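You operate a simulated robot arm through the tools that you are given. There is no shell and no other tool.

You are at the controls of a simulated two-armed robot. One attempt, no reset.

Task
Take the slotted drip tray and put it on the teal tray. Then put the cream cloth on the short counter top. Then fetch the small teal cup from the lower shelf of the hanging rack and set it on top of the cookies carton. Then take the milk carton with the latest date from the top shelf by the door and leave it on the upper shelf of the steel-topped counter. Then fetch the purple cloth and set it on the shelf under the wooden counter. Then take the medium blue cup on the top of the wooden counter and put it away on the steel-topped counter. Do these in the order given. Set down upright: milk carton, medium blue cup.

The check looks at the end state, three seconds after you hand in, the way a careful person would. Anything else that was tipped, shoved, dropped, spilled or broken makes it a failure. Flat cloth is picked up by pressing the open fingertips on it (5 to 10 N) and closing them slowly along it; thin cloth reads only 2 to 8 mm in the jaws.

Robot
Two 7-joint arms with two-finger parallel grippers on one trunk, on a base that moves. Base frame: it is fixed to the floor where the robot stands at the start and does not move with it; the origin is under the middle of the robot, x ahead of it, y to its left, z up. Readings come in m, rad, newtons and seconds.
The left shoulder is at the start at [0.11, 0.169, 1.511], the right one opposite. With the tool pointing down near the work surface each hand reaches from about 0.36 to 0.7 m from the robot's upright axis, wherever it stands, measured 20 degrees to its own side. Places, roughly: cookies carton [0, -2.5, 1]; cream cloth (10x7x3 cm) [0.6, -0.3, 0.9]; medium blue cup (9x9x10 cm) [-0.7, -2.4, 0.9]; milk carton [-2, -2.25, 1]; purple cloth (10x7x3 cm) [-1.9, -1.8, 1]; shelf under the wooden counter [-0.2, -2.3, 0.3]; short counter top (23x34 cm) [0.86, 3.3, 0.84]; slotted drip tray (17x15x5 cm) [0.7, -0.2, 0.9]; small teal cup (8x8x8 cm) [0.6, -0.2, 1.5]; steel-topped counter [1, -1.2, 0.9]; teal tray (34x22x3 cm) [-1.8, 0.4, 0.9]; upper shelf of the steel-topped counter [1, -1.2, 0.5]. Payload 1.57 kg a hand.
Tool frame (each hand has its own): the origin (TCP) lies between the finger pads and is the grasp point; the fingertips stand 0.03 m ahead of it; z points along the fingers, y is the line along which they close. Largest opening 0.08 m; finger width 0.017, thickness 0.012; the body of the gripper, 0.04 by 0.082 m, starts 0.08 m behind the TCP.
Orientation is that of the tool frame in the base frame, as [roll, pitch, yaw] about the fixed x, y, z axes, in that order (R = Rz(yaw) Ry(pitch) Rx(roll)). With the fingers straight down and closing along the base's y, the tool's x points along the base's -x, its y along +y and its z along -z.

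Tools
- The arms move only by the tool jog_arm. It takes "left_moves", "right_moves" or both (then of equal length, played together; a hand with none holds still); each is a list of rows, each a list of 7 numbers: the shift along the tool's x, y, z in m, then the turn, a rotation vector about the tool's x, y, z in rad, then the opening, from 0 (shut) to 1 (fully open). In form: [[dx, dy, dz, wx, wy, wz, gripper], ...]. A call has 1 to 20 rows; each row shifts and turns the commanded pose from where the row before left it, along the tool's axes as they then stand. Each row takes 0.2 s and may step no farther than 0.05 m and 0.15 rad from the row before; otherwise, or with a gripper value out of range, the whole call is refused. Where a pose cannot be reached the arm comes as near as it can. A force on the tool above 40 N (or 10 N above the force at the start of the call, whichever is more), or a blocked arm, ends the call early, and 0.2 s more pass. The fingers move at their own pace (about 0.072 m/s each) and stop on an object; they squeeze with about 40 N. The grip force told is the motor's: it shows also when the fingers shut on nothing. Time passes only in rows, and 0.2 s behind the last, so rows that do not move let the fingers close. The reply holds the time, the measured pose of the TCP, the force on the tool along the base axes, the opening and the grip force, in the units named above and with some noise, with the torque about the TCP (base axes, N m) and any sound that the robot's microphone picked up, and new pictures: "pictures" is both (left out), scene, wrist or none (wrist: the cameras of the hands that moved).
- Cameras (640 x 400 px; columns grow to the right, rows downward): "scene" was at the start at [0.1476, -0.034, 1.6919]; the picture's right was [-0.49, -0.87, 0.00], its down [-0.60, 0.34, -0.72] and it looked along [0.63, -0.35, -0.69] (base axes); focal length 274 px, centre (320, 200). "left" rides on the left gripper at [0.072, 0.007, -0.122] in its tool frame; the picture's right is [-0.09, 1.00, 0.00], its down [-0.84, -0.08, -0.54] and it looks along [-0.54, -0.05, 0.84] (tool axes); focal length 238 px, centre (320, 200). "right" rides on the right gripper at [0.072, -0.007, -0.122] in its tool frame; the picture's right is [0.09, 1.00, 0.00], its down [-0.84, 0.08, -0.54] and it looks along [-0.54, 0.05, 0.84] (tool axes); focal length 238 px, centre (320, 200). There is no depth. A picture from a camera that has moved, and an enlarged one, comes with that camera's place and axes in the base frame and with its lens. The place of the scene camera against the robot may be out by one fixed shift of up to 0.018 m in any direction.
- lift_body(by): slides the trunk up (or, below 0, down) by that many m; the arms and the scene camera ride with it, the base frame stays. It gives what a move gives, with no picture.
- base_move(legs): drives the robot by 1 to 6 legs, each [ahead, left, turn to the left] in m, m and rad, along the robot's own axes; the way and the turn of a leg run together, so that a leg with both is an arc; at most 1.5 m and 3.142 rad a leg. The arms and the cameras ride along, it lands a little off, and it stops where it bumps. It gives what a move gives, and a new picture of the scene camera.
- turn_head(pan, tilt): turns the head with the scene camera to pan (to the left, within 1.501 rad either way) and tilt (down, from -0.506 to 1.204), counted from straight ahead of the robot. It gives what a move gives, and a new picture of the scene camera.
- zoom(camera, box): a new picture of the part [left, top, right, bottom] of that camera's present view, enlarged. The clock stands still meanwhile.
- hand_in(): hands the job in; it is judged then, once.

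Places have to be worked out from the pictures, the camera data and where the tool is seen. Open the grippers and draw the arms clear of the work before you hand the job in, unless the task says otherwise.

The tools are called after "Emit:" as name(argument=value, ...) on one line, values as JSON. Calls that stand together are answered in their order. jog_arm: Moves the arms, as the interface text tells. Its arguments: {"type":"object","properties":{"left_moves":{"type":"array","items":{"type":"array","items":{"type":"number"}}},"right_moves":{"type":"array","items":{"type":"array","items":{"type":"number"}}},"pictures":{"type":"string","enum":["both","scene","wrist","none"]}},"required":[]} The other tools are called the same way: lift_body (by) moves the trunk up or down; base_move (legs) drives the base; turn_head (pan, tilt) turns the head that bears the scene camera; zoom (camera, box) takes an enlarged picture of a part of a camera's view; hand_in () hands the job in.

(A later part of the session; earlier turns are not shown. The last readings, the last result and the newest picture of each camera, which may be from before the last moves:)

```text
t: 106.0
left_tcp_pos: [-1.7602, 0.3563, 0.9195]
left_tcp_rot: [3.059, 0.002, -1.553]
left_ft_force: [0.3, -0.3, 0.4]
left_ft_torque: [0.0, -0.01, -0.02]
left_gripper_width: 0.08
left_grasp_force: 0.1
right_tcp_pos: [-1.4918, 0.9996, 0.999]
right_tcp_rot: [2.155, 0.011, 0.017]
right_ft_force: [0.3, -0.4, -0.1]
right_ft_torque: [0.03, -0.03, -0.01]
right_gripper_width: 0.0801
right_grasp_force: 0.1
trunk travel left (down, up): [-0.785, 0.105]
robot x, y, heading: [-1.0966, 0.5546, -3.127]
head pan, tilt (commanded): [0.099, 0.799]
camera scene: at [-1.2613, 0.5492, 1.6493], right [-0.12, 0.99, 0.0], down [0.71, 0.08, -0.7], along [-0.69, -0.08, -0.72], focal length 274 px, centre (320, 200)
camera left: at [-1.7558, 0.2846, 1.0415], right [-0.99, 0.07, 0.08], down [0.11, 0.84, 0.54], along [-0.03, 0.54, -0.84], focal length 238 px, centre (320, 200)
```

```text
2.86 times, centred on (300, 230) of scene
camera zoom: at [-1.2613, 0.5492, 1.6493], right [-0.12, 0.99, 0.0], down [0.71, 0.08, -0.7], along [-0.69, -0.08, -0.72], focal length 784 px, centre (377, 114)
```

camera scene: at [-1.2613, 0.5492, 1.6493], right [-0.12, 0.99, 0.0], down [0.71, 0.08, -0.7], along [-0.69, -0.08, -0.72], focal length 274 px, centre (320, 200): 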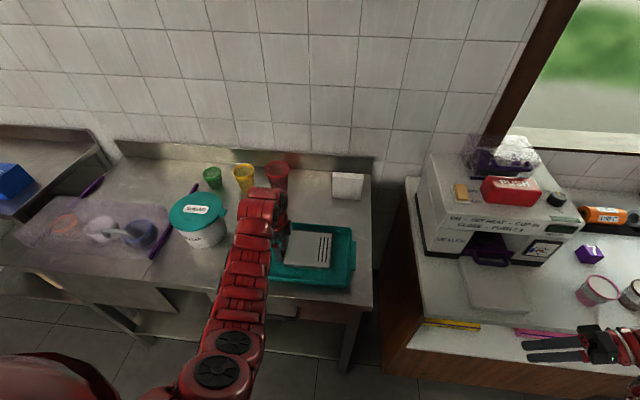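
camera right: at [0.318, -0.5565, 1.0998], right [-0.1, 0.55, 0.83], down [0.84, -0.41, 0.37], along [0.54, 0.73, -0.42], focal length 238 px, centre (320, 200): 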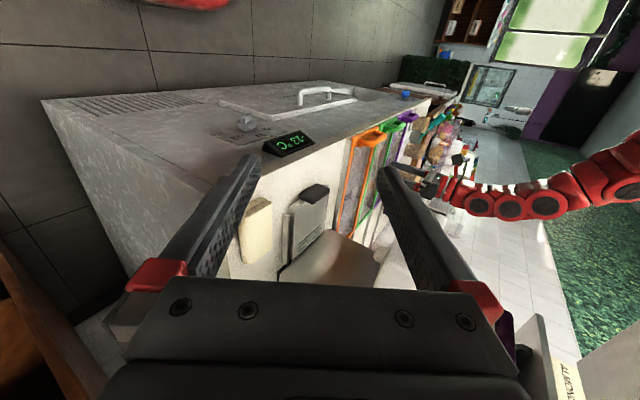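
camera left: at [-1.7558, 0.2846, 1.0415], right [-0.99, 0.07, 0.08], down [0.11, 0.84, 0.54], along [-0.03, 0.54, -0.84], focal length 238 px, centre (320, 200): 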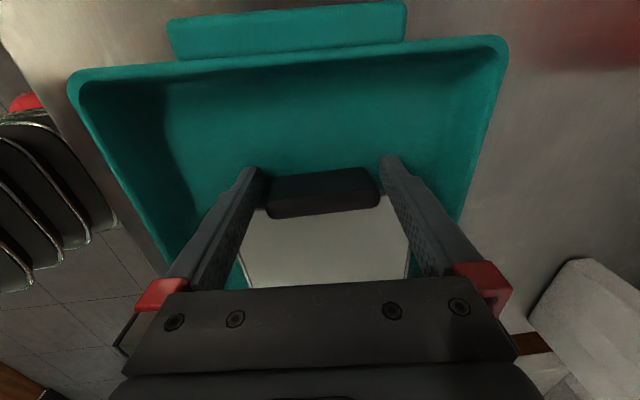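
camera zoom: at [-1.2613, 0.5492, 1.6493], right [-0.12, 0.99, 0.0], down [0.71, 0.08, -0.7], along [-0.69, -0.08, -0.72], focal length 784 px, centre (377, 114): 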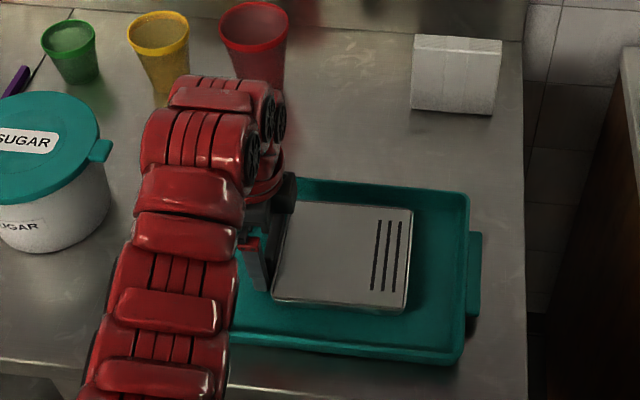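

Released; the tray sits flat inside. I'll raise the hand straight up along the fingers.

Emit:
jog_arm(left_moves=[[0, 0, -0.02, 0, 0, 0, 1], [0, 0, -0.03, 0, 0, 0, 1], [0, 0, -0.03, 0, 0, 0, 1]], pictures="wrist")

Emit:
lift_body(by=0.1)

Emit:
base_move(legs=[[-0.45, 0, 0]])

Emit:
zoom(camera="scene", box=[200, 100, 440, 260])

```text
t: 106.8
left_tcp_pos: [-1.7523, 0.3566, 0.9982]
left_tcp_rot: [3.061, 0.002, -1.551]
left_ft_force: [0.2, -0.2, 0.2]
left_ft_torque: [-0.01, -0.02, 0.04]
left_gripper_width: 0.08
left_grasp_force: 0.1
right_tcp_pos: [-1.4923, 0.9998, 0.9998]
right_tcp_rot: [2.152, 0.009, 0.017]
right_ft_force: [0.5, -0.2, 0.2]
right_ft_torque: [0.03, 0.01, -0.02]
right_gripper_width: 0.0801
right_grasp_force: 0.1
trunk travel left (down, up): [-0.785, 0.105]
robot x, y, heading: [-1.0936, 0.5529, -3.119]
head pan, tilt (commanded): [0.099, 0.799]
camera left: at [-1.748, 0.2836, 1.1202], right [-0.99, 0.07, 0.08], down [0.1, 0.84, 0.54], along [-0.03, 0.54, -0.84], focal length 238 px, centre (320, 200)
```

left: 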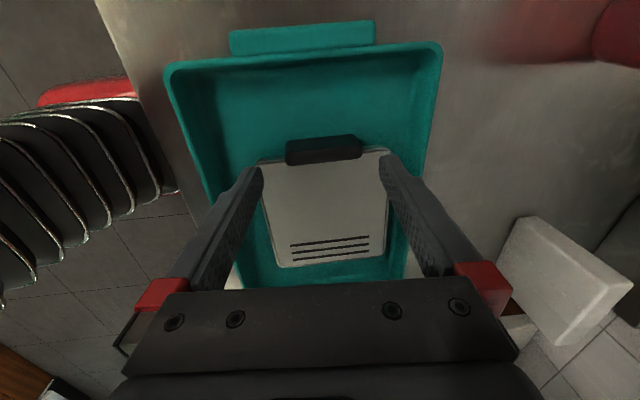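

```text
t: 108.2
left_tcp_pos: [-1.7531, 0.3574, 1.0978]
left_tcp_rot: [3.057, 0.004, -1.552]
left_ft_force: [0.4, 0.6, 0.8]
left_ft_torque: [0.02, -0.02, 0.0]
left_gripper_width: 0.0797
left_grasp_force: 0.0
right_tcp_pos: [-1.4937, 1.0001, 1.0976]
right_tcp_rot: [2.154, 0.009, 0.017]
right_ft_force: [-0.3, -0.4, 0.8]
right_ft_torque: [0.01, 0.03, 0.0]
right_gripper_width: 0.08
right_grasp_force: 0.0
trunk travel left (down, up): [-0.885, 0.005]
robot x, y, heading: [-1.0957, 0.5487, -3.121]
head pan, tilt (commanded): [0.099, 0.799]
```

```text
t: 110.9
left_tcp_pos: [-1.3046, 0.3608, 1.0979]
left_tcp_rot: [3.058, 0.004, -1.546]
left_ft_force: [-0.8, -0.2, 0.0]
left_ft_torque: [0.02, 0.02, -0.02]
left_gripper_width: 0.0799
left_grasp_force: 0.2
right_tcp_pos: [-1.0476, 1.0052, 1.0979]
right_tcp_rot: [2.153, 0.009, 0.023]
right_ft_force: [-0.5, 0.5, 0.4]
right_ft_torque: [-0.01, 0.02, 0.01]
right_gripper_width: 0.0798
right_grasp_force: 0.1
trunk travel left (down, up): [-0.885, 0.005]
robot x, y, heading: [-0.6511, 0.5638, -3.117]
head pan, tilt (commanded): [0.099, 0.799]
camera scene: at [-0.8141, 0.557, 1.7492], right [-0.12, 0.99, 0.0], down [0.71, 0.09, -0.7], along [-0.69, -0.09, -0.72], focal length 274 px, centre (320, 200)
```

scene: 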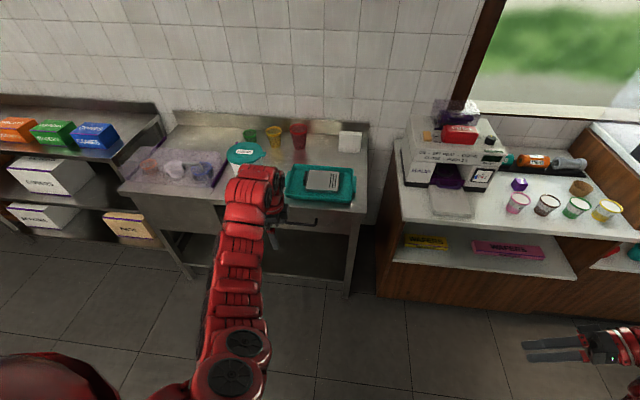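

```text
2.50 times, centred on (320, 180) of scene
camera zoom: at [-0.8141, 0.557, 1.7492], right [-0.12, 0.99, 0.0], down [0.71, 0.09, -0.7], along [-0.69, -0.09, -0.72], focal length 686 px, centre (320, 250)
```

zoom: 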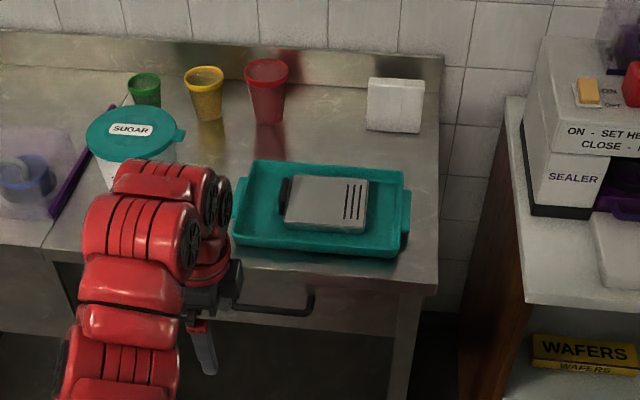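

Task one is done: the drip tray lies flat in the teal tray. Next is the cream cloth, so I'll turn the wrist back, face east again and move in front of it.

Emit:
jog_arm(left_moves=[[0, 0, 0, 0, 0, -0.131, 1], [0, 0, 0, 0, 0, -0.131, 1], [0, 0, 0, 0, 0, -0.131, 1], [0, 0, 0, 0, 0, -0.131, 1], [0, 0, 0, 0, 0, -0.131, 1], [0, 0, 0, 0, 0, -0.131, 1], [0, 0, 0, 0, 0, -0.131, 1], [0, 0, 0, 0, 0, -0.131, 1], [0, 0, 0, 0, 0, -0.131, 1], [0, 0, 0, 0, 0, -0.131, 1], [0, 0, 0, 0, 0, -0.131, 1], [0, 0, 0, 0, 0, -0.131, 1], [0, 0, 0, 0, 0.08, 0, 1]], pictures="none")

Emit:
base_move(legs=[[0, 0, 1.558], [0, 0, 1.558], [0, -1.06, 0]])

```text
t: 113.7
left_tcp_pos: [-1.3059, 0.3625, 1.0977]
left_tcp_rot: [-3.14, 0.004, 0.031]
left_ft_force: [0.1, 0.2, -0.9]
left_ft_torque: [-0.01, 0.0, 0.0]
left_gripper_width: 0.0798
left_grasp_force: 0.1
right_tcp_pos: [-1.0474, 1.0058, 1.0981]
right_tcp_rot: [2.153, 0.01, 0.023]
right_ft_force: [0.2, 0.4, -0.6]
right_ft_torque: [0.0, -0.04, 0.01]
right_gripper_width: 0.0801
right_grasp_force: 0.1
trunk travel left (down, up): [-0.885, 0.005]
robot x, y, heading: [-0.6507, 0.563, -3.115]
head pan, tilt (commanded): [0.099, 0.799]
```

```text
t: 126.6
left_tcp_pos: [-0.007, -0.3155, 1.0976]
left_tcp_rot: [-3.138, 0.003, 3.132]
left_ft_force: [-0.5, -0.2, -0.3]
left_ft_torque: [0.01, 0.0, -0.01]
left_gripper_width: 0.0799
left_grasp_force: 0.1
right_tcp_pos: [-0.2876, -0.948, 1.099]
right_tcp_rot: [2.154, 0.01, 3.126]
right_ft_force: [0.3, -0.1, -0.6]
right_ft_torque: [0.0, 0.01, 0.0]
right_gripper_width: 0.0801
right_grasp_force: 0.1
trunk travel left (down, up): [-0.885, 0.005]
robot x, y, heading: [-0.6697, -0.4901, -0.017]
head pan, tilt (commanded): [0.099, 0.799]
camera scene: at [-0.5125, -0.4773, 1.7494], right [0.08, -1.0, 0.0], down [-0.71, -0.06, -0.7], along [0.69, 0.06, -0.72], focal length 274 px, centre (320, 200)
```

scene: 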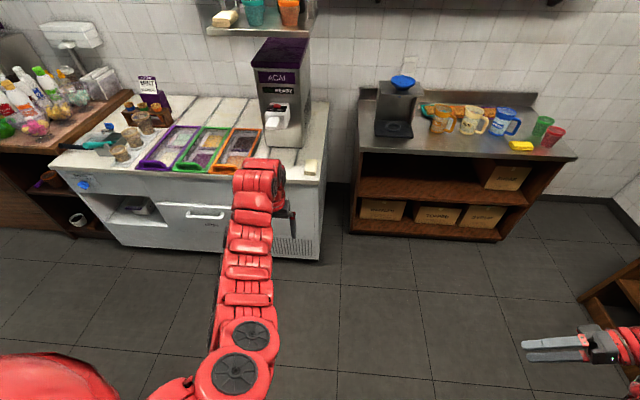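

Now in front of the cloth. I'll lower the trunk a little, square up, and drive forward so the left wrist camera sees the cloth.

Emit:
lift_body(by=-0.08)

Emit:
base_move(legs=[[0.5, 0, 0.017]])

Emit:
zoom(camera="left", box=[120, 60, 520, 320])

```text
t: 127.8
left_tcp_pos: [-0.0067, -0.3162, 1.0174]
left_tcp_rot: [-3.139, 0.004, 3.131]
left_ft_force: [-0.3, 0.1, -0.2]
left_ft_torque: [0.01, -0.02, -0.02]
left_gripper_width: 0.08
left_grasp_force: 0.1
right_tcp_pos: [-0.2884, -0.9493, 1.0186]
right_tcp_rot: [2.155, 0.008, 3.126]
right_ft_force: [0.9, -0.3, 0.0]
right_ft_torque: [-0.01, -0.03, -0.04]
right_gripper_width: 0.0801
right_grasp_force: 0.0
trunk travel left (down, up): [-0.805, 0.085]
robot x, y, heading: [-0.67, -0.4901, -0.019]
head pan, tilt (commanded): [0.099, 0.799]
```

```text
t: 130.7
left_tcp_pos: [0.4887, -0.309, 1.0182]
left_tcp_rot: [-3.139, 0.003, -3.137]
left_ft_force: [-0.5, -0.9, -0.6]
left_ft_torque: [0.0, 0.0, 0.02]
left_gripper_width: 0.0799
left_grasp_force: 0.1
right_tcp_pos: [0.2164, -0.9459, 1.0188]
right_tcp_rot: [2.153, 0.009, -3.141]
right_ft_force: [-0.1, 0.7, -0.1]
right_ft_torque: [-0.01, 0.0, -0.03]
right_gripper_width: 0.08
right_grasp_force: 0.1
trunk travel left (down, up): [-0.805, 0.085]
robot x, y, heading: [-0.1738, -0.4932, -0.002]
head pan, tilt (commanded): [0.099, 0.799]
camera scene: at [-0.0152, -0.479, 1.6694], right [0.1, -0.99, 0.0], down [-0.71, -0.07, -0.7], along [0.69, 0.07, -0.72], focal length 274 px, centre (320, 200)
```

scene: 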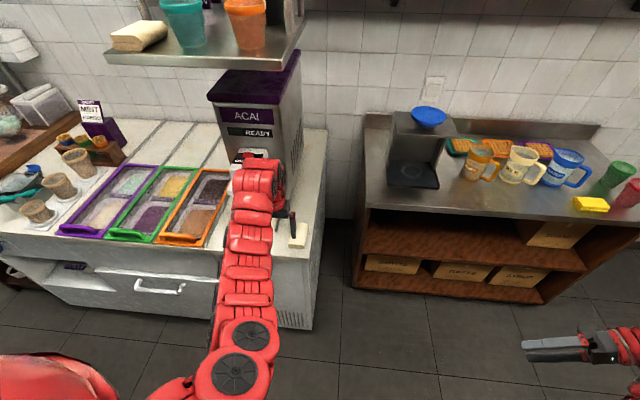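

```text
1.54 times, centred on (320, 190) of left
camera zoom: at [0.4158, -0.3024, 1.1394], right [0.09, 1.0, 0.0], down [0.83, -0.07, 0.55], along [0.54, -0.05, -0.84], focal length 367 px, centre (320, 215)
```

zoom: 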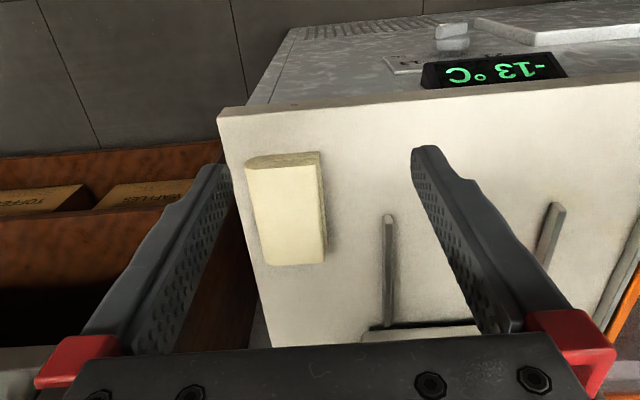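

The cloth's top spans x 0.539–0.638 and y −0.373 to −0.318, aligned with the axes. I'll shift the hand right by 3.6 cm and drive 10 cm forward to be over its centre.

Emit:
jog_arm(left_moves=[[0, -0.036, 0, 0, 0, 0, 1]], pictures="none")

Emit:
base_move(legs=[[0.1, 0, 0]])

Emit:
zoom(camera="left", box=[120, 60, 520, 320])

```text
t: 131.1
left_tcp_pos: [0.4888, -0.3484, 1.0181]
left_tcp_rot: [-3.14, 0.005, -3.138]
left_ft_force: [-0.1, 0.9, 0.8]
left_ft_torque: [0.02, -0.02, 0.0]
left_gripper_width: 0.08
left_grasp_force: 0.0
right_tcp_pos: [0.2169, -0.9482, 1.0184]
right_tcp_rot: [2.15, 0.008, 3.141]
right_ft_force: [-0.9, 0.7, -0.2]
right_ft_torque: [0.01, 0.01, 0.0]
right_gripper_width: 0.0798
right_grasp_force: 0.1
trunk travel left (down, up): [-0.805, 0.085]
robot x, y, heading: [-0.1715, -0.4954, 0.001]
head pan, tilt (commanded): [0.099, 0.799]
```

```text
t: 132.3
left_tcp_pos: [0.5911, -0.3448, 1.0174]
left_tcp_rot: [-3.138, 0.004, -3.136]
left_ft_force: [0.5, -0.2, 0.4]
left_ft_torque: [-0.02, -0.01, 0.03]
left_gripper_width: 0.0799
left_grasp_force: 0.1
right_tcp_pos: [0.3185, -0.9469, 1.0189]
right_tcp_rot: [2.154, 0.01, -3.141]
right_ft_force: [0.4, 0.4, -0.4]
right_ft_torque: [-0.02, 0.03, 0.02]
right_gripper_width: 0.08
right_grasp_force: 0.1
trunk travel left (down, up): [-0.805, 0.085]
robot x, y, heading: [-0.0665, -0.4946, 0.0]
head pan, tilt (commanded): [0.099, 0.799]
camera scene: at [0.0857, -0.479, 1.6695], right [0.1, -0.99, 0.0], down [-0.71, -0.07, -0.7], along [0.69, 0.07, -0.72], focal length 274 px, centre (320, 200)
```

scene: 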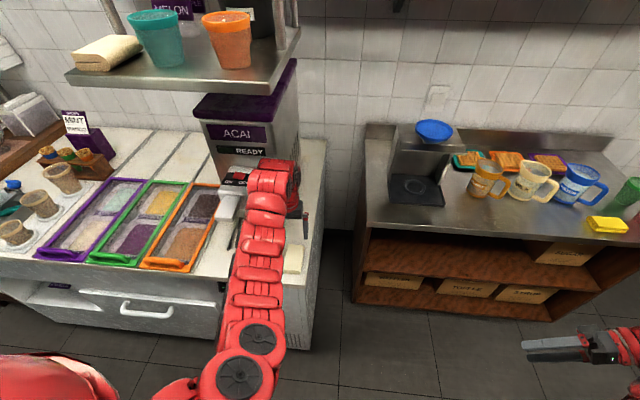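

```text
1.54 times, centred on (320, 190) of left
camera zoom: at [0.5177, -0.3396, 1.1396], right [0.09, 1.0, 0.0], down [0.83, -0.07, 0.55], along [0.54, -0.05, -0.84], focal length 367 px, centre (320, 215)
```

zoom: 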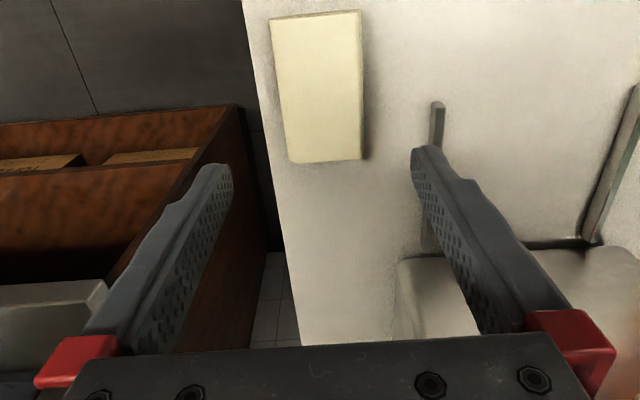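

The hand is centred over the cloth (within 2 mm). I'll descend with open fingers straddling it.

Emit:
jog_arm(left_moves=[[0, -0.002, 0.045, 0, 0, 0, 1], [0.003, 0, 0.045, 0, 0, 0, 1], [0, 0, 0.02, 0, 0, 0, 1]], pictures="wrist")

```text
t: 133.1
left_tcp_pos: [0.588, -0.3497, 0.9076]
left_tcp_rot: [-3.137, 0.003, -3.133]
left_ft_force: [-0.4, 0.2, -0.4]
left_ft_torque: [-0.04, -0.01, -0.04]
left_gripper_width: 0.0799
left_grasp_force: 0.0
right_tcp_pos: [0.3189, -0.946, 1.0196]
right_tcp_rot: [2.154, 0.007, 3.141]
right_ft_force: [0.2, 0.1, 0.1]
right_ft_torque: [-0.01, -0.03, 0.0]
right_gripper_width: 0.0803
right_grasp_force: 0.0
trunk travel left (down, up): [-0.805, 0.085]
robot x, y, heading: [-0.069, -0.4919, 0.0]
head pan, tilt (commanded): [0.099, 0.799]
camera left: at [0.5158, -0.3426, 1.0293], right [0.09, 1.0, 0.0], down [0.83, -0.07, 0.55], along [0.54, -0.05, -0.84], focal length 238 px, centre (320, 200)
```

left: 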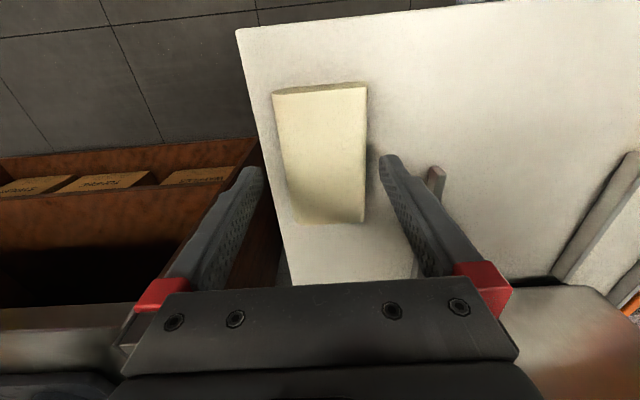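

Cloth sits between the fingers. I'll nudge 2–3 mm left and go down to just above the counter.

Emit:
jog_arm(left_moves=[[0, 0.003, 0.015, 0, 0, 0, 1], [0, 0, 0.012, 0, 0, 0, 1], [0, 0, 0.003, 0, 0, 0, 1]], pictures="wrist")

```text
t: 133.9
left_tcp_pos: [0.5897, -0.3447, 0.8801]
left_tcp_rot: [-3.139, 0.007, -3.138]
left_ft_force: [-0.5, 0.2, 15.8]
left_ft_torque: [0.68, 0.14, -0.1]
left_gripper_width: 0.0796
left_grasp_force: 0.0
right_tcp_pos: [0.317, -0.9456, 1.0182]
right_tcp_rot: [2.152, 0.009, 3.141]
right_ft_force: [0.6, 0.0, 0.1]
right_ft_torque: [0.07, 0.05, 0.0]
right_gripper_width: 0.0799
right_grasp_force: 0.0
trunk travel left (down, up): [-0.805, 0.085]
robot x, y, heading: [-0.0659, -0.494, 0.0]
head pan, tilt (commanded): [0.099, 0.799]
camera left: at [0.5158, -0.3389, 1.0016], right [0.09, 1.0, 0.0], down [0.83, -0.07, 0.55], along [0.55, -0.05, -0.84], focal length 238 px, centre (320, 200)
```

left: 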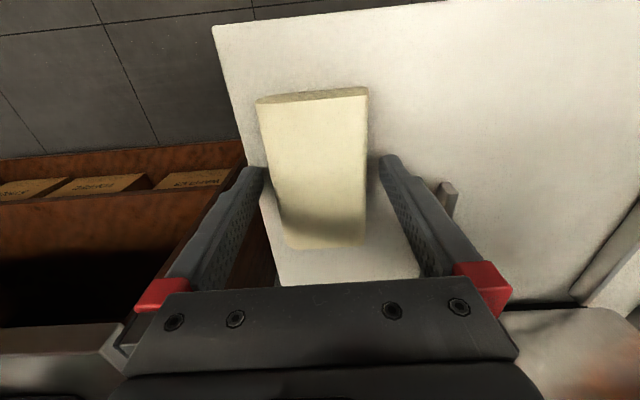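

The left finger touched the counter (so its top is about z 0.85). I'll raise 3 mm and close slowly on the cloth's sides.

Emit:
jog_arm(left_moves=[[0, 0, -0.004, 0, 0, 0, 1], [0, 0, 0, 0, 0, 0, 0.9], [0, 0, 0, 0, 0, 0, 0.8], [0, 0, 0, 0, 0, 0, 0.7], [0, 0, 0, 0, 0, 0, 0.6], [0, 0, 0, 0, 0, 0, 0.5]], pictures="wrist")

```text
t: 135.3
left_tcp_pos: [0.5894, -0.344, 0.8818]
left_tcp_rot: [-3.139, 0.005, -3.137]
left_ft_force: [-0.5, 0.1, 0.0]
left_ft_torque: [0.0, 0.01, 0.0]
left_gripper_width: 0.0609
left_grasp_force: 39.9
right_tcp_pos: [0.3193, -0.9467, 1.0181]
right_tcp_rot: [2.154, 0.009, 3.141]
right_ft_force: [-0.5, 0.3, 0.8]
right_ft_torque: [0.0, 0.01, 0.01]
right_gripper_width: 0.0802
right_grasp_force: 0.1
trunk travel left (down, up): [-0.805, 0.085]
robot x, y, heading: [-0.0689, -0.4904, 0.002]
head pan, tilt (commanded): [0.099, 0.799]
camera left: at [0.5161, -0.3385, 1.0031], right [0.09, 1.0, 0.0], down [0.84, -0.07, 0.55], along [0.54, -0.05, -0.84], focal length 238 px, centre (320, 200)
```

left: 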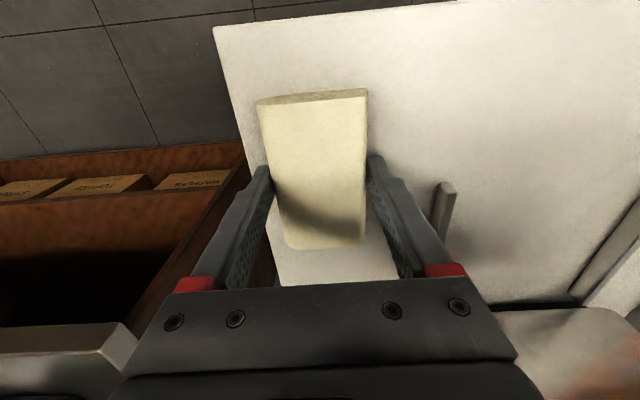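

The jaws hold the cloth at 61 mm with 40 N. I'll lift it 4 cm and check.

Emit:
jog_arm(left_moves=[[0, 0, 0, 0, 0, 0, 0.3], [0, 0, -0.02, 0, 0, 0, 0.3], [0, 0, -0.02, 0, 0, 0, 0.3], [0, 0, -0.03, 0, 0, 0, 0.3]], pictures="wrist")

```text
t: 136.3
left_tcp_pos: [0.5885, -0.3443, 0.9511]
left_tcp_rot: [-3.138, 0.001, -3.135]
left_ft_force: [-1.0, 0.3, -0.7]
left_ft_torque: [0.0, -0.02, -0.02]
left_gripper_width: 0.061
left_grasp_force: 40.2
right_tcp_pos: [0.3162, -0.9462, 1.0182]
right_tcp_rot: [2.154, 0.008, -3.141]
right_ft_force: [0.6, -0.7, 0.1]
right_ft_torque: [-0.02, 0.03, 0.0]
right_gripper_width: 0.0798
right_grasp_force: 0.1
trunk travel left (down, up): [-0.805, 0.085]
robot x, y, heading: [-0.0716, -0.4924, 0.005]
head pan, tilt (commanded): [0.099, 0.799]
camera left: at [0.5155, -0.3379, 1.0727], right [0.09, 1.0, 0.0], down [0.84, -0.07, 0.54], along [0.54, -0.05, -0.84], focal length 238 px, centre (320, 200)
```

left: 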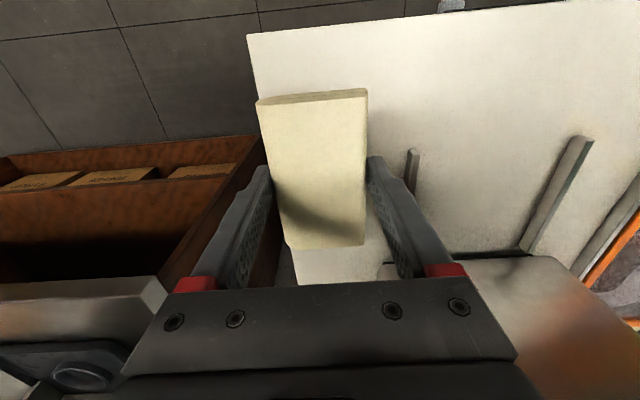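

The cloth is held firmly. I'll back away, turn north and drive up the aisle toward the short counter.

Emit:
base_move(legs=[[-0.5, 0, 0], [0, 0, 1.565], [1.4, 0, 0], [0.9, 0, 0]])

Emit:
turn_head(pan=-0.6, tilt=0.5)

```text
t: 153.9
left_tcp_pos: [-0.6343, 2.4573, 0.9507]
left_tcp_rot: [-3.138, 0.005, -1.586]
left_ft_force: [-0.4, -0.1, -0.4]
left_ft_torque: [0.0, -0.03, 0.0]
left_gripper_width: 0.0604
left_grasp_force: 40.4
right_tcp_pos: [-0.0388, 2.1738, 1.019]
right_tcp_rot: [2.152, 0.009, -1.593]
right_ft_force: [0.4, -0.5, 0.1]
right_ft_torque: [0.0, -0.01, -0.01]
right_gripper_width: 0.0799
right_grasp_force: 0.0
trunk travel left (down, up): [-0.805, 0.085]
robot x, y, heading: [-0.5013, 1.8004, 1.554]
head pan, tilt (commanded): [0.099, 0.799]
camera scene: at [-0.5087, 1.9628, 1.6694], right [1.0, 0.08, 0.0], down [0.06, -0.71, -0.7], along [-0.05, 0.69, -0.72], focal length 274 px, centre (320, 200)
```

scene: 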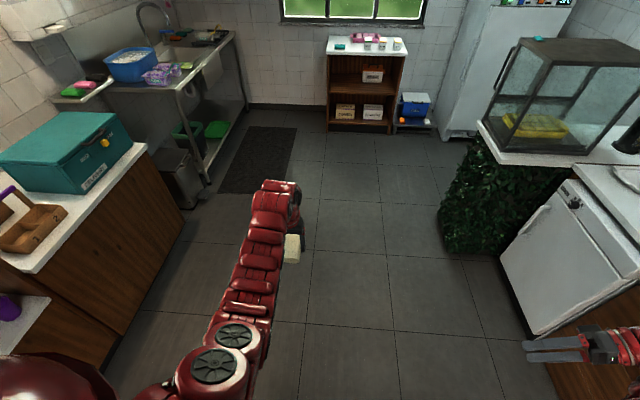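

```text
t: 154.9
left_tcp_pos: [-0.6353, 2.4571, 0.9505]
left_tcp_rot: [-3.138, 0.004, -1.587]
left_ft_force: [-0.1, -0.9, -0.2]
left_ft_torque: [0.0, 0.02, -0.02]
left_gripper_width: 0.0609
left_grasp_force: 40.2
right_tcp_pos: [-0.0381, 2.1735, 1.0195]
right_tcp_rot: [2.154, 0.01, -1.592]
right_ft_force: [-0.9, 0.1, -0.2]
right_ft_torque: [0.0, 0.03, -0.04]
right_gripper_width: 0.0802
right_grasp_force: 0.0
trunk travel left (down, up): [-0.805, 0.085]
robot x, y, heading: [-0.4995, 1.7958, 1.544]
head pan, tilt (commanded): [-0.6, 0.499]
camera scene: at [-0.4495, 1.9566, 1.6953], right [0.81, -0.58, 0.0], down [-0.28, -0.39, -0.88], along [0.51, 0.71, -0.48], focal length 274 px, centre (320, 200)
```

scene: 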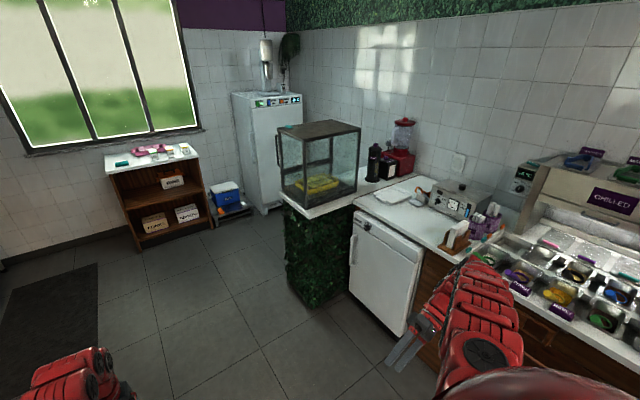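

Emit:
zoom(camera="scene", box=[260, 100, 480, 260])

```text
2.50 times, centred on (370, 180) of scene
camera zoom: at [-0.4495, 1.9566, 1.6953], right [0.81, -0.58, 0.0], down [-0.28, -0.39, -0.88], along [0.51, 0.71, -0.48], focal length 686 px, centre (195, 250)
```

zoom: 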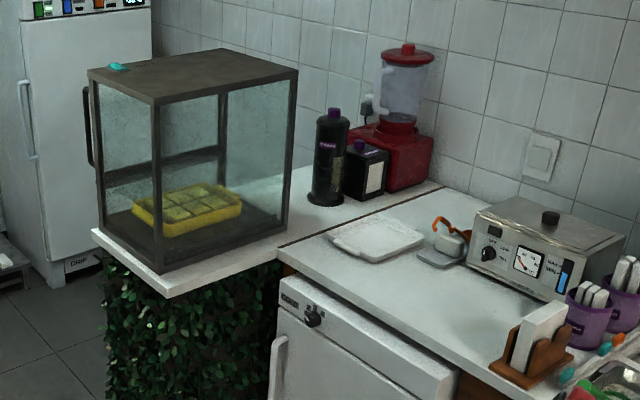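

The free patch of the short counter lies between the glass display and the black bottle, around (0.85, 3.2). I'll raise the trunk, drive level with it and face east, approaching over the inner corner from the south-west.

Emit:
lift_body(by=0.08)

Emit:
base_move(legs=[[0.83, 0, 0], [0, 0, -1.55]])

Emit:
turn_head(pan=0.35, tilt=0.5)

```text
t: 156.1
left_tcp_pos: [-0.6346, 2.4579, 1.0303]
left_tcp_rot: [-3.138, 0.003, -1.585]
left_ft_force: [0.2, -0.3, -0.3]
left_ft_torque: [0.01, 0.02, -0.02]
left_gripper_width: 0.0608
left_grasp_force: 39.9
right_tcp_pos: [-0.0387, 2.1738, 1.0992]
right_tcp_rot: [2.153, 0.009, -1.59]
right_ft_force: [-1.2, -1.1, -0.1]
right_ft_torque: [0.02, 0.02, -0.02]
right_gripper_width: 0.0801
right_grasp_force: 0.1
trunk travel left (down, up): [-0.885, 0.005]
robot x, y, heading: [-0.498, 1.7953, 1.552]
head pan, tilt (commanded): [-0.6, 0.499]
```

```text
t: 164.3
left_tcp_pos: [0.1672, 2.7932, 1.0305]
left_tcp_rot: [-3.138, 0.004, -3.112]
left_ft_force: [-0.4, 0.8, 0.7]
left_ft_torque: [0.01, -0.02, 0.02]
left_gripper_width: 0.0607
left_grasp_force: 39.6
right_tcp_pos: [-0.0876, 2.1852, 1.0999]
right_tcp_rot: [2.152, 0.007, -3.119]
right_ft_force: [-0.2, -1.2, 0.0]
right_ft_torque: [-0.02, 0.0, -0.04]
right_gripper_width: 0.0803
right_grasp_force: 0.1
trunk travel left (down, up): [-0.885, 0.005]
robot x, y, heading: [-0.4854, 2.6291, 0.022]
head pan, tilt (commanded): [-0.6, 0.499]
camera scene: at [-0.3341, 2.5875, 1.7753], right [-0.55, -0.84, 0.0], down [-0.4, 0.26, -0.88], along [0.74, -0.48, -0.48], focal length 274 px, centre (320, 200)
```

scene: 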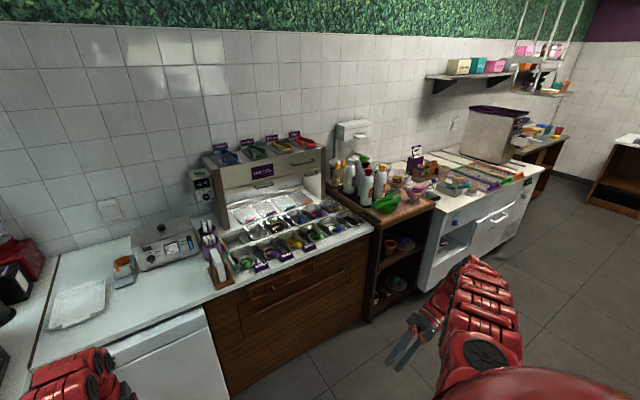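

```text
t: 165.5
left_tcp_pos: [0.1689, 2.7929, 1.0313]
left_tcp_rot: [-3.138, 0.003, -3.111]
left_ft_force: [0.6, -0.4, 0.0]
left_ft_torque: [0.0, 0.01, 0.01]
left_gripper_width: 0.0602
left_grasp_force: 39.6
right_tcp_pos: [-0.0872, 2.1841, 1.0978]
right_tcp_rot: [2.153, 0.009, -3.118]
right_ft_force: [-0.7, -0.7, -0.2]
right_ft_torque: [0.0, 0.03, -0.01]
right_gripper_width: 0.0799
right_grasp_force: 0.1
trunk travel left (down, up): [-0.885, 0.005]
robot x, y, heading: [-0.4884, 2.6275, 0.027]
head pan, tilt (commanded): [0.351, 0.499]
camera scene: at [-0.3257, 2.6701, 1.7753], right [0.37, -0.93, 0.0], down [-0.45, -0.17, -0.88], along [0.82, 0.32, -0.48], focal length 274 px, centre (320, 200)
```

scene: 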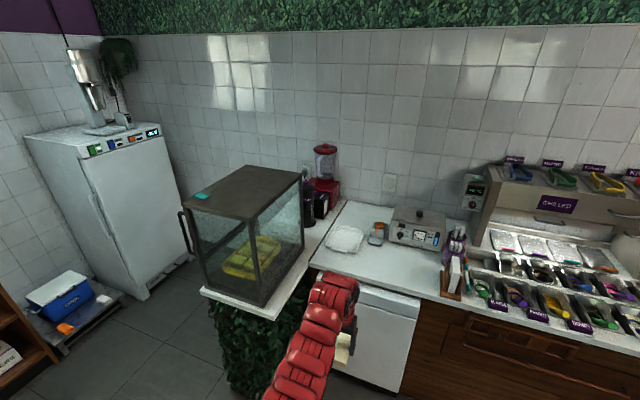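

Emit:
zoom(camera="scene", box=[180, 130, 460, 320])

```text
2.11 times, centred on (320, 225) of scene
camera zoom: at [-0.3257, 2.6701, 1.7753], right [0.37, -0.93, 0.0], down [-0.45, -0.17, -0.88], along [0.82, 0.32, -0.48], focal length 578 px, centre (320, 147)
```

zoom: 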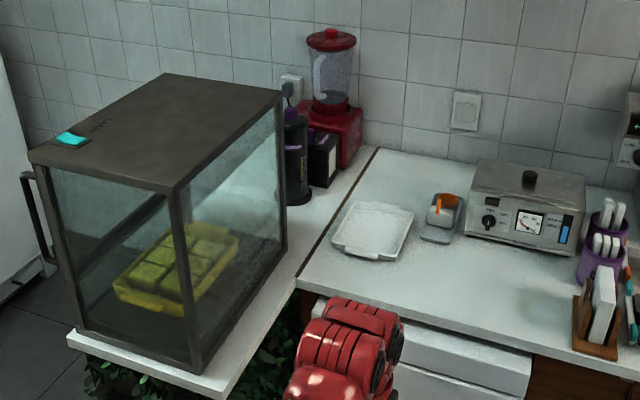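

I now have the geometry: seam at y ≈ 3.09, display's south-east corner at about (0.71, 3.17), bottle near (0.93, 3.23). I'll set the cloth at about (0.80, 3.19), so I'll turn the hand to point north, with a slight northward pitch so the forearm stays clear of the display.

Emit:
jog_arm(left_moves=[[0, 0, 0, 0, 0, -0.131, 0.3], [0, 0, 0, 0, 0, -0.131, 0.3], [0, 0, 0, 0, 0, -0.131, 0.3], [0, 0, 0, 0, 0, -0.131, 0.3], [0, 0, 0, 0, 0, -0.131, 0.3], [0, 0, 0, 0, 0, -0.131, 0.3], [0, 0, 0, 0, 0, -0.131, 0.3], [0, 0, 0, 0, 0, -0.131, 0.3], [0, 0, 0, 0, 0, -0.131, 0.3], [0, 0, 0, 0, 0, -0.131, 0.3], [0, 0, 0, 0, 0, -0.131, 0.3], [0, 0, 0, 0, 0, -0.131, 0.3]], pictures="none")

Emit:
jog_arm(left_moves=[[0, 0, 0, 0, -0.14, 0, 0.3], [0, 0, 0, 0, -0.14, 0, 0.3], [0, 0, 0, 0, -0.14, 0, 0.3]], pictures="both")

```text
t: 168.1
left_tcp_pos: [0.1689, 2.7947, 1.0292]
left_tcp_rot: [-3.138, -0.001, -1.538]
left_ft_force: [1.0, -0.5, -0.1]
left_ft_torque: [0.02, 0.02, -0.03]
left_gripper_width: 0.0608
left_grasp_force: 40.3
right_tcp_pos: [-0.0878, 2.1838, 1.0999]
right_tcp_rot: [2.153, 0.009, -3.118]
right_ft_force: [-0.6, 0.3, -0.3]
right_ft_torque: [0.02, -0.02, 0.0]
right_gripper_width: 0.0801
right_grasp_force: 0.2
trunk travel left (down, up): [-0.885, 0.005]
robot x, y, heading: [-0.4884, 2.6326, 0.021]
head pan, tilt (commanded): [0.351, 0.499]
```

```text
t: 168.9
left_tcp_pos: [0.1674, 2.7936, 1.0295]
left_tcp_rot: [-3.14, 0.42, -1.536]
left_ft_force: [-0.1, 0.4, -0.2]
left_ft_torque: [0.01, -0.02, 0.0]
left_gripper_width: 0.0609
left_grasp_force: 40.3
right_tcp_pos: [-0.0879, 2.1856, 1.0989]
right_tcp_rot: [2.152, 0.008, -3.12]
right_ft_force: [-0.2, 0.5, 1.1]
right_ft_torque: [0.03, -0.03, 0.0]
right_gripper_width: 0.0801
right_grasp_force: 0.1
trunk travel left (down, up): [-0.885, 0.005]
robot x, y, heading: [-0.4866, 2.6282, 0.023]
head pan, tilt (commanded): [0.351, 0.499]
camera scene: at [-0.3256, 2.6694, 1.7753], right [0.37, -0.93, 0.0], down [-0.45, -0.17, -0.88], along [0.82, 0.32, -0.48], focal length 274 px, centre (320, 200)
camera left: at [0.1638, 2.6773, 1.1123], right [-1.0, 0.05, 0.04], down [0.06, 0.54, 0.84], along [0.02, 0.84, -0.55], focal length 238 px, centre (320, 200)
```

scene: 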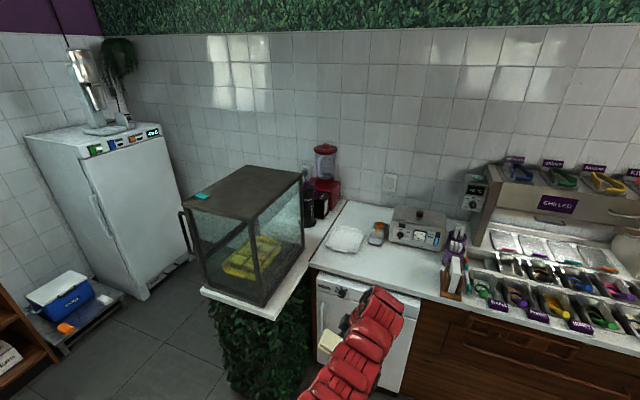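
left: 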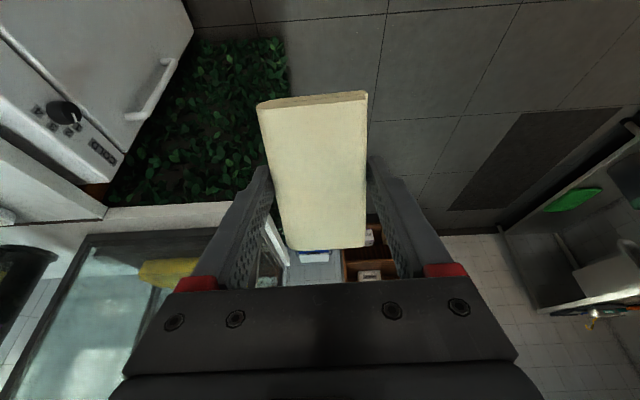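

No reach problems. I'll move the hand about 22 cm to the north (left), so it is ready to pass along y ≈ 3.02, south of the display.

Emit:
jog_arm(left_moves=[[-0.0412, 0.0044, 0.0184, 0, 0, 0, 0.3], [-0.0412, 0.0044, 0.0184, 0, 0, 0, 0.3], [-0.0412, 0.0044, 0.0184, 0, 0, 0, 0.3], [-0.0412, 0.0044, 0.0184, 0, 0, 0, 0.3], [-0.0412, 0.0044, 0.0184, 0, 0, 0, 0.3]], pictures="none")

```text
t: 170.1
left_tcp_pos: [0.1385, 3.0192, 1.0318]
left_tcp_rot: [-3.138, 0.415, -1.539]
left_ft_force: [0.3, 0.4, -0.1]
left_ft_torque: [-0.02, 0.03, -0.01]
left_gripper_width: 0.0607
left_grasp_force: 40.6
right_tcp_pos: [-0.088, 2.1861, 1.0989]
right_tcp_rot: [2.153, 0.007, -3.121]
right_ft_force: [0.0, 0.1, 0.6]
right_ft_torque: [-0.03, -0.01, 0.0]
right_gripper_width: 0.0799
right_grasp_force: 0.1
trunk travel left (down, up): [-0.885, 0.005]
robot x, y, heading: [-0.4885, 2.6294, 0.026]
head pan, tilt (commanded): [0.351, 0.499]
```

Next I'll drive east in two steps with a small heading correction, watching the clearance to the display and fridge.

Emit:
base_move(legs=[[0.4, 0, -0.026]])

Emit:
turn_head(pan=0.45, tilt=0.75)

```text
t: 172.6
left_tcp_pos: [0.5476, 3.0062, 1.0326]
left_tcp_rot: [-3.137, 0.417, -1.561]
left_ft_force: [-0.3, -1.2, -1.6]
left_ft_torque: [-0.01, 0.02, 0.02]
left_gripper_width: 0.0611
left_grasp_force: 40.0
right_tcp_pos: [0.2983, 2.1799, 1.0982]
right_tcp_rot: [2.153, 0.008, 3.14]
right_ft_force: [-0.6, 0.2, 0.5]
right_ft_torque: [0.01, -0.02, -0.05]
right_gripper_width: 0.0799
right_grasp_force: 0.0
trunk travel left (down, up): [-0.885, 0.005]
robot x, y, heading: [-0.0853, 2.6331, -0.005]
head pan, tilt (commanded): [0.351, 0.499]
camera scene: at [0.0722, 2.6708, 1.7755], right [0.34, -0.94, 0.0], down [-0.45, -0.16, -0.88], along [0.83, 0.3, -0.48], focal length 274 px, centre (320, 200)
```

scene: 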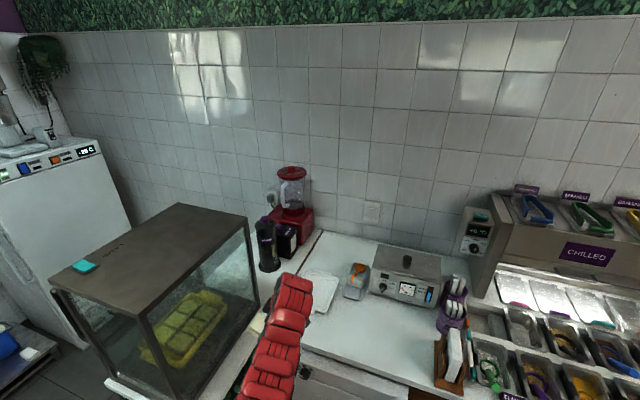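

```text
t: 173.4
left_tcp_pos: [0.5471, 3.0056, 1.031]
left_tcp_rot: [-3.138, 0.416, -1.564]
left_ft_force: [-0.8, 0.2, -0.4]
left_ft_torque: [-0.03, 0.01, 0.03]
left_gripper_width: 0.0609
left_grasp_force: 40.1
right_tcp_pos: [0.2992, 2.1801, 1.0991]
right_tcp_rot: [2.155, 0.008, 3.141]
right_ft_force: [-0.3, -0.1, -0.2]
right_ft_torque: [-0.01, 0.02, 0.03]
right_gripper_width: 0.0799
right_grasp_force: 0.0
trunk travel left (down, up): [-0.885, 0.005]
robot x, y, heading: [-0.0845, 2.6308, 0.0]
head pan, tilt (commanded): [0.45, 0.75]
camera scene: at [0.0634, 2.6755, 1.7533], right [0.43, -0.9, 0.0], down [-0.61, -0.3, -0.73], along [0.66, 0.32, -0.68], focal length 274 px, centre (320, 200)
```

scene: 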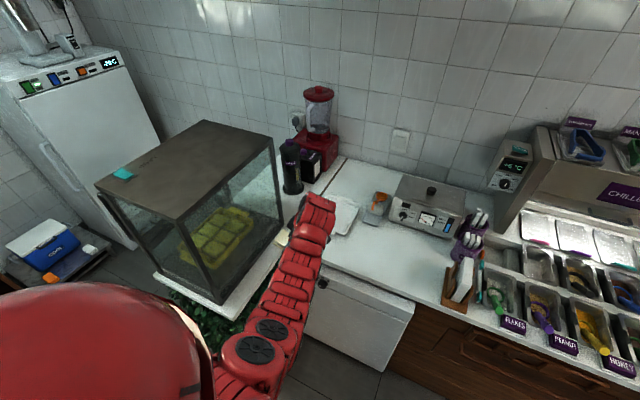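

Clear so far. I'll drive the remaining 0.28 m east, which leaves over 0.4 m to the fridge front.

Emit:
base_move(legs=[[0.27, 0, 0]])

Emit:
zoom(camera="scene", box=[100, 80, 420, 320])

Emit:
zoom(camera="left", box=[0, 0, 640, 400])

```text
t: 175.3
left_tcp_pos: [0.817, 3.005, 1.031]
left_tcp_rot: [-3.136, 0.417, -1.564]
left_ft_force: [-1.4, -0.4, 0.1]
left_ft_torque: [-0.04, -0.02, -0.01]
left_gripper_width: 0.0609
left_grasp_force: 40.2
right_tcp_pos: [0.5676, 2.1782, 1.0999]
right_tcp_rot: [2.153, 0.008, 3.14]
right_ft_force: [-0.4, 0.1, 1.2]
right_ft_torque: [-0.03, 0.0, -0.01]
right_gripper_width: 0.0799
right_grasp_force: 0.0
trunk travel left (down, up): [-0.885, 0.005]
robot x, y, heading: [0.1802, 2.6354, 0.0]
head pan, tilt (commanded): [0.45, 0.75]
camera scene: at [0.3309, 2.6749, 1.7535], right [0.43, -0.9, 0.0], down [-0.61, -0.3, -0.73], along [0.66, 0.32, -0.68], focal length 274 px, centre (320, 200)
```

scene: 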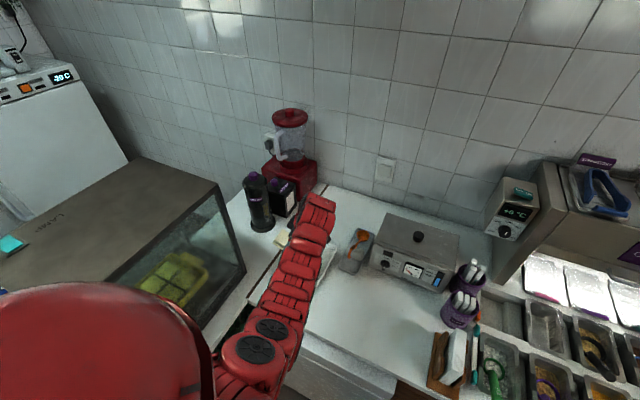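

```text
1.67 times, centred on (260, 200) of scene
camera zoom: at [0.3309, 2.6749, 1.7535], right [0.43, -0.9, 0.0], down [-0.61, -0.3, -0.73], along [0.66, 0.32, -0.68], focal length 457 px, centre (420, 200)
```

zoom: 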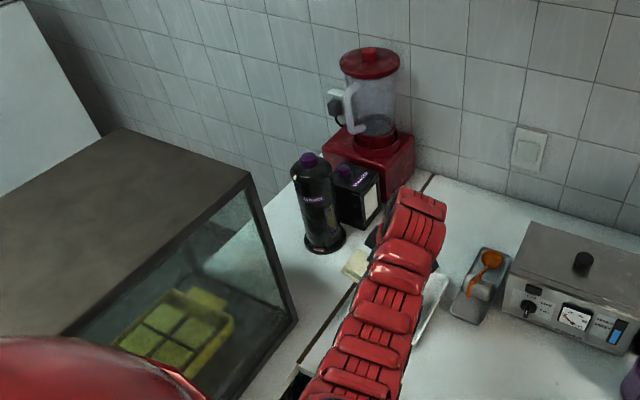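

```text
1.00 times, centred on (320, 200) of left (not enlarged: the box is as wide or as high as the picture)
camera zoom: at [0.8102, 2.8891, 1.1141], right [-1.0, 0.08, 0.03], down [0.07, 0.55, 0.83], along [0.05, 0.83, -0.55], focal length 238 px, centre (320, 200)
```

zoom: 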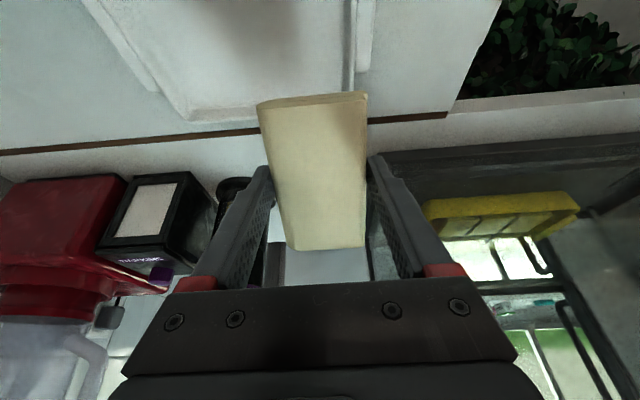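

The wrist view confirms the gap: display corner at x ≈ 0.74, bottle from x ≈ 0.91, and the hand is centred at 0.817. I'll move north over the short counter at this height.

Emit:
jog_arm(left_moves=[[-0.039, 0, 0.0173, 0, 0, 0, 0.3], [-0.039, 0, 0.0173, 0, 0, 0, 0.3], [-0.039, 0, 0.0173, 0, 0, 0, 0.3], [-0.039, 0, 0.0173, 0, 0, 0, 0.3]], pictures="both")

Emit:
zoom(camera="scene", box=[180, 130, 380, 300])

```text
t: 176.3
left_tcp_pos: [0.8179, 3.1743, 1.0305]
left_tcp_rot: [-3.135, 0.415, -1.567]
left_ft_force: [-0.9, 0.1, -0.9]
left_ft_torque: [0.0, 0.02, -0.01]
left_gripper_width: 0.0605
left_grasp_force: 40.0
right_tcp_pos: [0.5672, 2.1801, 1.0997]
right_tcp_rot: [2.155, 0.009, 3.137]
right_ft_force: [0.2, -0.7, 0.4]
right_ft_torque: [0.0, 0.01, -0.06]
right_gripper_width: 0.08
right_grasp_force: 0.1
trunk travel left (down, up): [-0.885, 0.005]
robot x, y, heading: [0.1814, 2.6326, -0.003]
head pan, tilt (commanded): [0.45, 0.75]
camera scene: at [0.3321, 2.6785, 1.7533], right [0.43, -0.9, 0.0], down [-0.62, -0.3, -0.73], along [0.66, 0.31, -0.68], focal length 274 px, centre (320, 200)
camera left: at [0.8105, 3.0595, 1.1135], right [-1.0, 0.08, 0.03], down [0.07, 0.55, 0.83], along [0.05, 0.83, -0.55], focal length 238 px, centre (320, 200)
```

scene: 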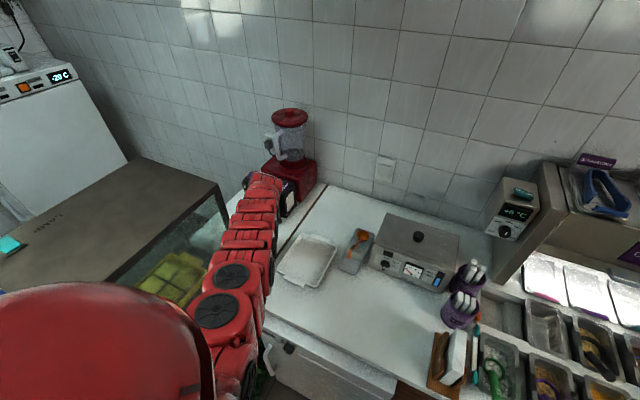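
left: 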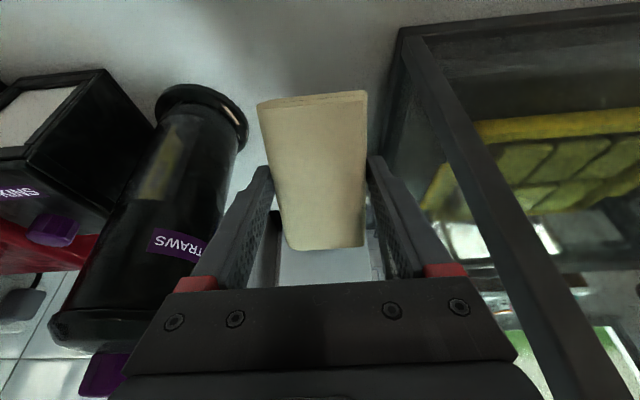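

```text
2.35 times, centred on (280, 215) of scene
camera zoom: at [0.3321, 2.6785, 1.7533], right [0.43, -0.9, 0.0], down [-0.62, -0.3, -0.73], along [0.66, 0.31, -0.68], focal length 646 px, centre (414, 165)
```

zoom: 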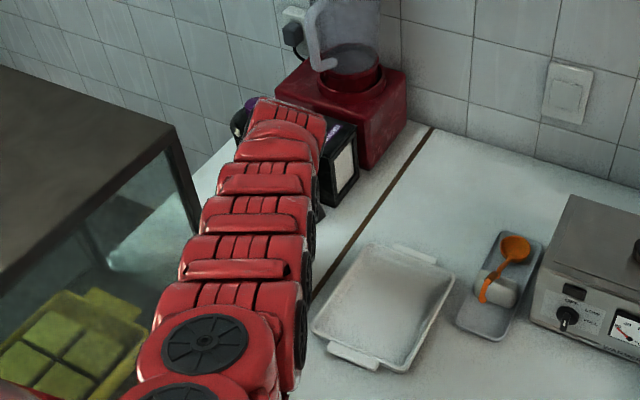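

The hand is between the straws dispenser and the display with clearance on both sides. I'll reduce the pitch slightly and lower with the trunk until the cloth nearly touches.

Emit:
jog_arm(left_moves=[[0, 0, 0, 0, 0.1, 0, 0.3]], pictures="none")

Emit:
lift_body(by=-0.1)

```text
t: 176.7
left_tcp_pos: [0.8101, 3.1719, 1.0344]
left_tcp_rot: [-3.138, 0.367, -1.566]
left_ft_force: [0.0, -0.4, -0.8]
left_ft_torque: [-0.05, -0.02, 0.0]
left_gripper_width: 0.0609
left_grasp_force: 39.5
left hand out of reach, approached as far as the arm can: row 1
right_tcp_pos: [0.5692, 2.1794, 1.0984]
right_tcp_rot: [2.151, 0.009, 3.139]
right_ft_force: [-0.8, -0.6, 0.8]
right_ft_torque: [-0.01, -0.04, 0.03]
right_gripper_width: 0.08
right_grasp_force: 0.0
trunk travel left (down, up): [-0.885, 0.005]
robot x, y, heading: [0.1809, 2.6364, -0.002]
head pan, tilt (commanded): [0.45, 0.75]
```

```text
t: 178.0
left_tcp_pos: [0.8096, 3.1722, 0.9338]
left_tcp_rot: [-3.138, 0.369, -1.566]
left_ft_force: [0.5, -0.3, 0.1]
left_ft_torque: [-0.06, 0.0, -0.01]
left_gripper_width: 0.0604
left_grasp_force: 39.9
right_tcp_pos: [0.568, 2.1794, 0.9993]
right_tcp_rot: [2.155, 0.008, 3.14]
right_ft_force: [0.0, 0.0, 0.4]
right_ft_torque: [0.01, -0.03, -0.02]
right_gripper_width: 0.0802
right_grasp_force: 0.0
trunk travel left (down, up): [-0.785, 0.105]
robot x, y, heading: [0.1825, 2.6342, -0.002]
head pan, tilt (commanded): [0.45, 0.75]
```

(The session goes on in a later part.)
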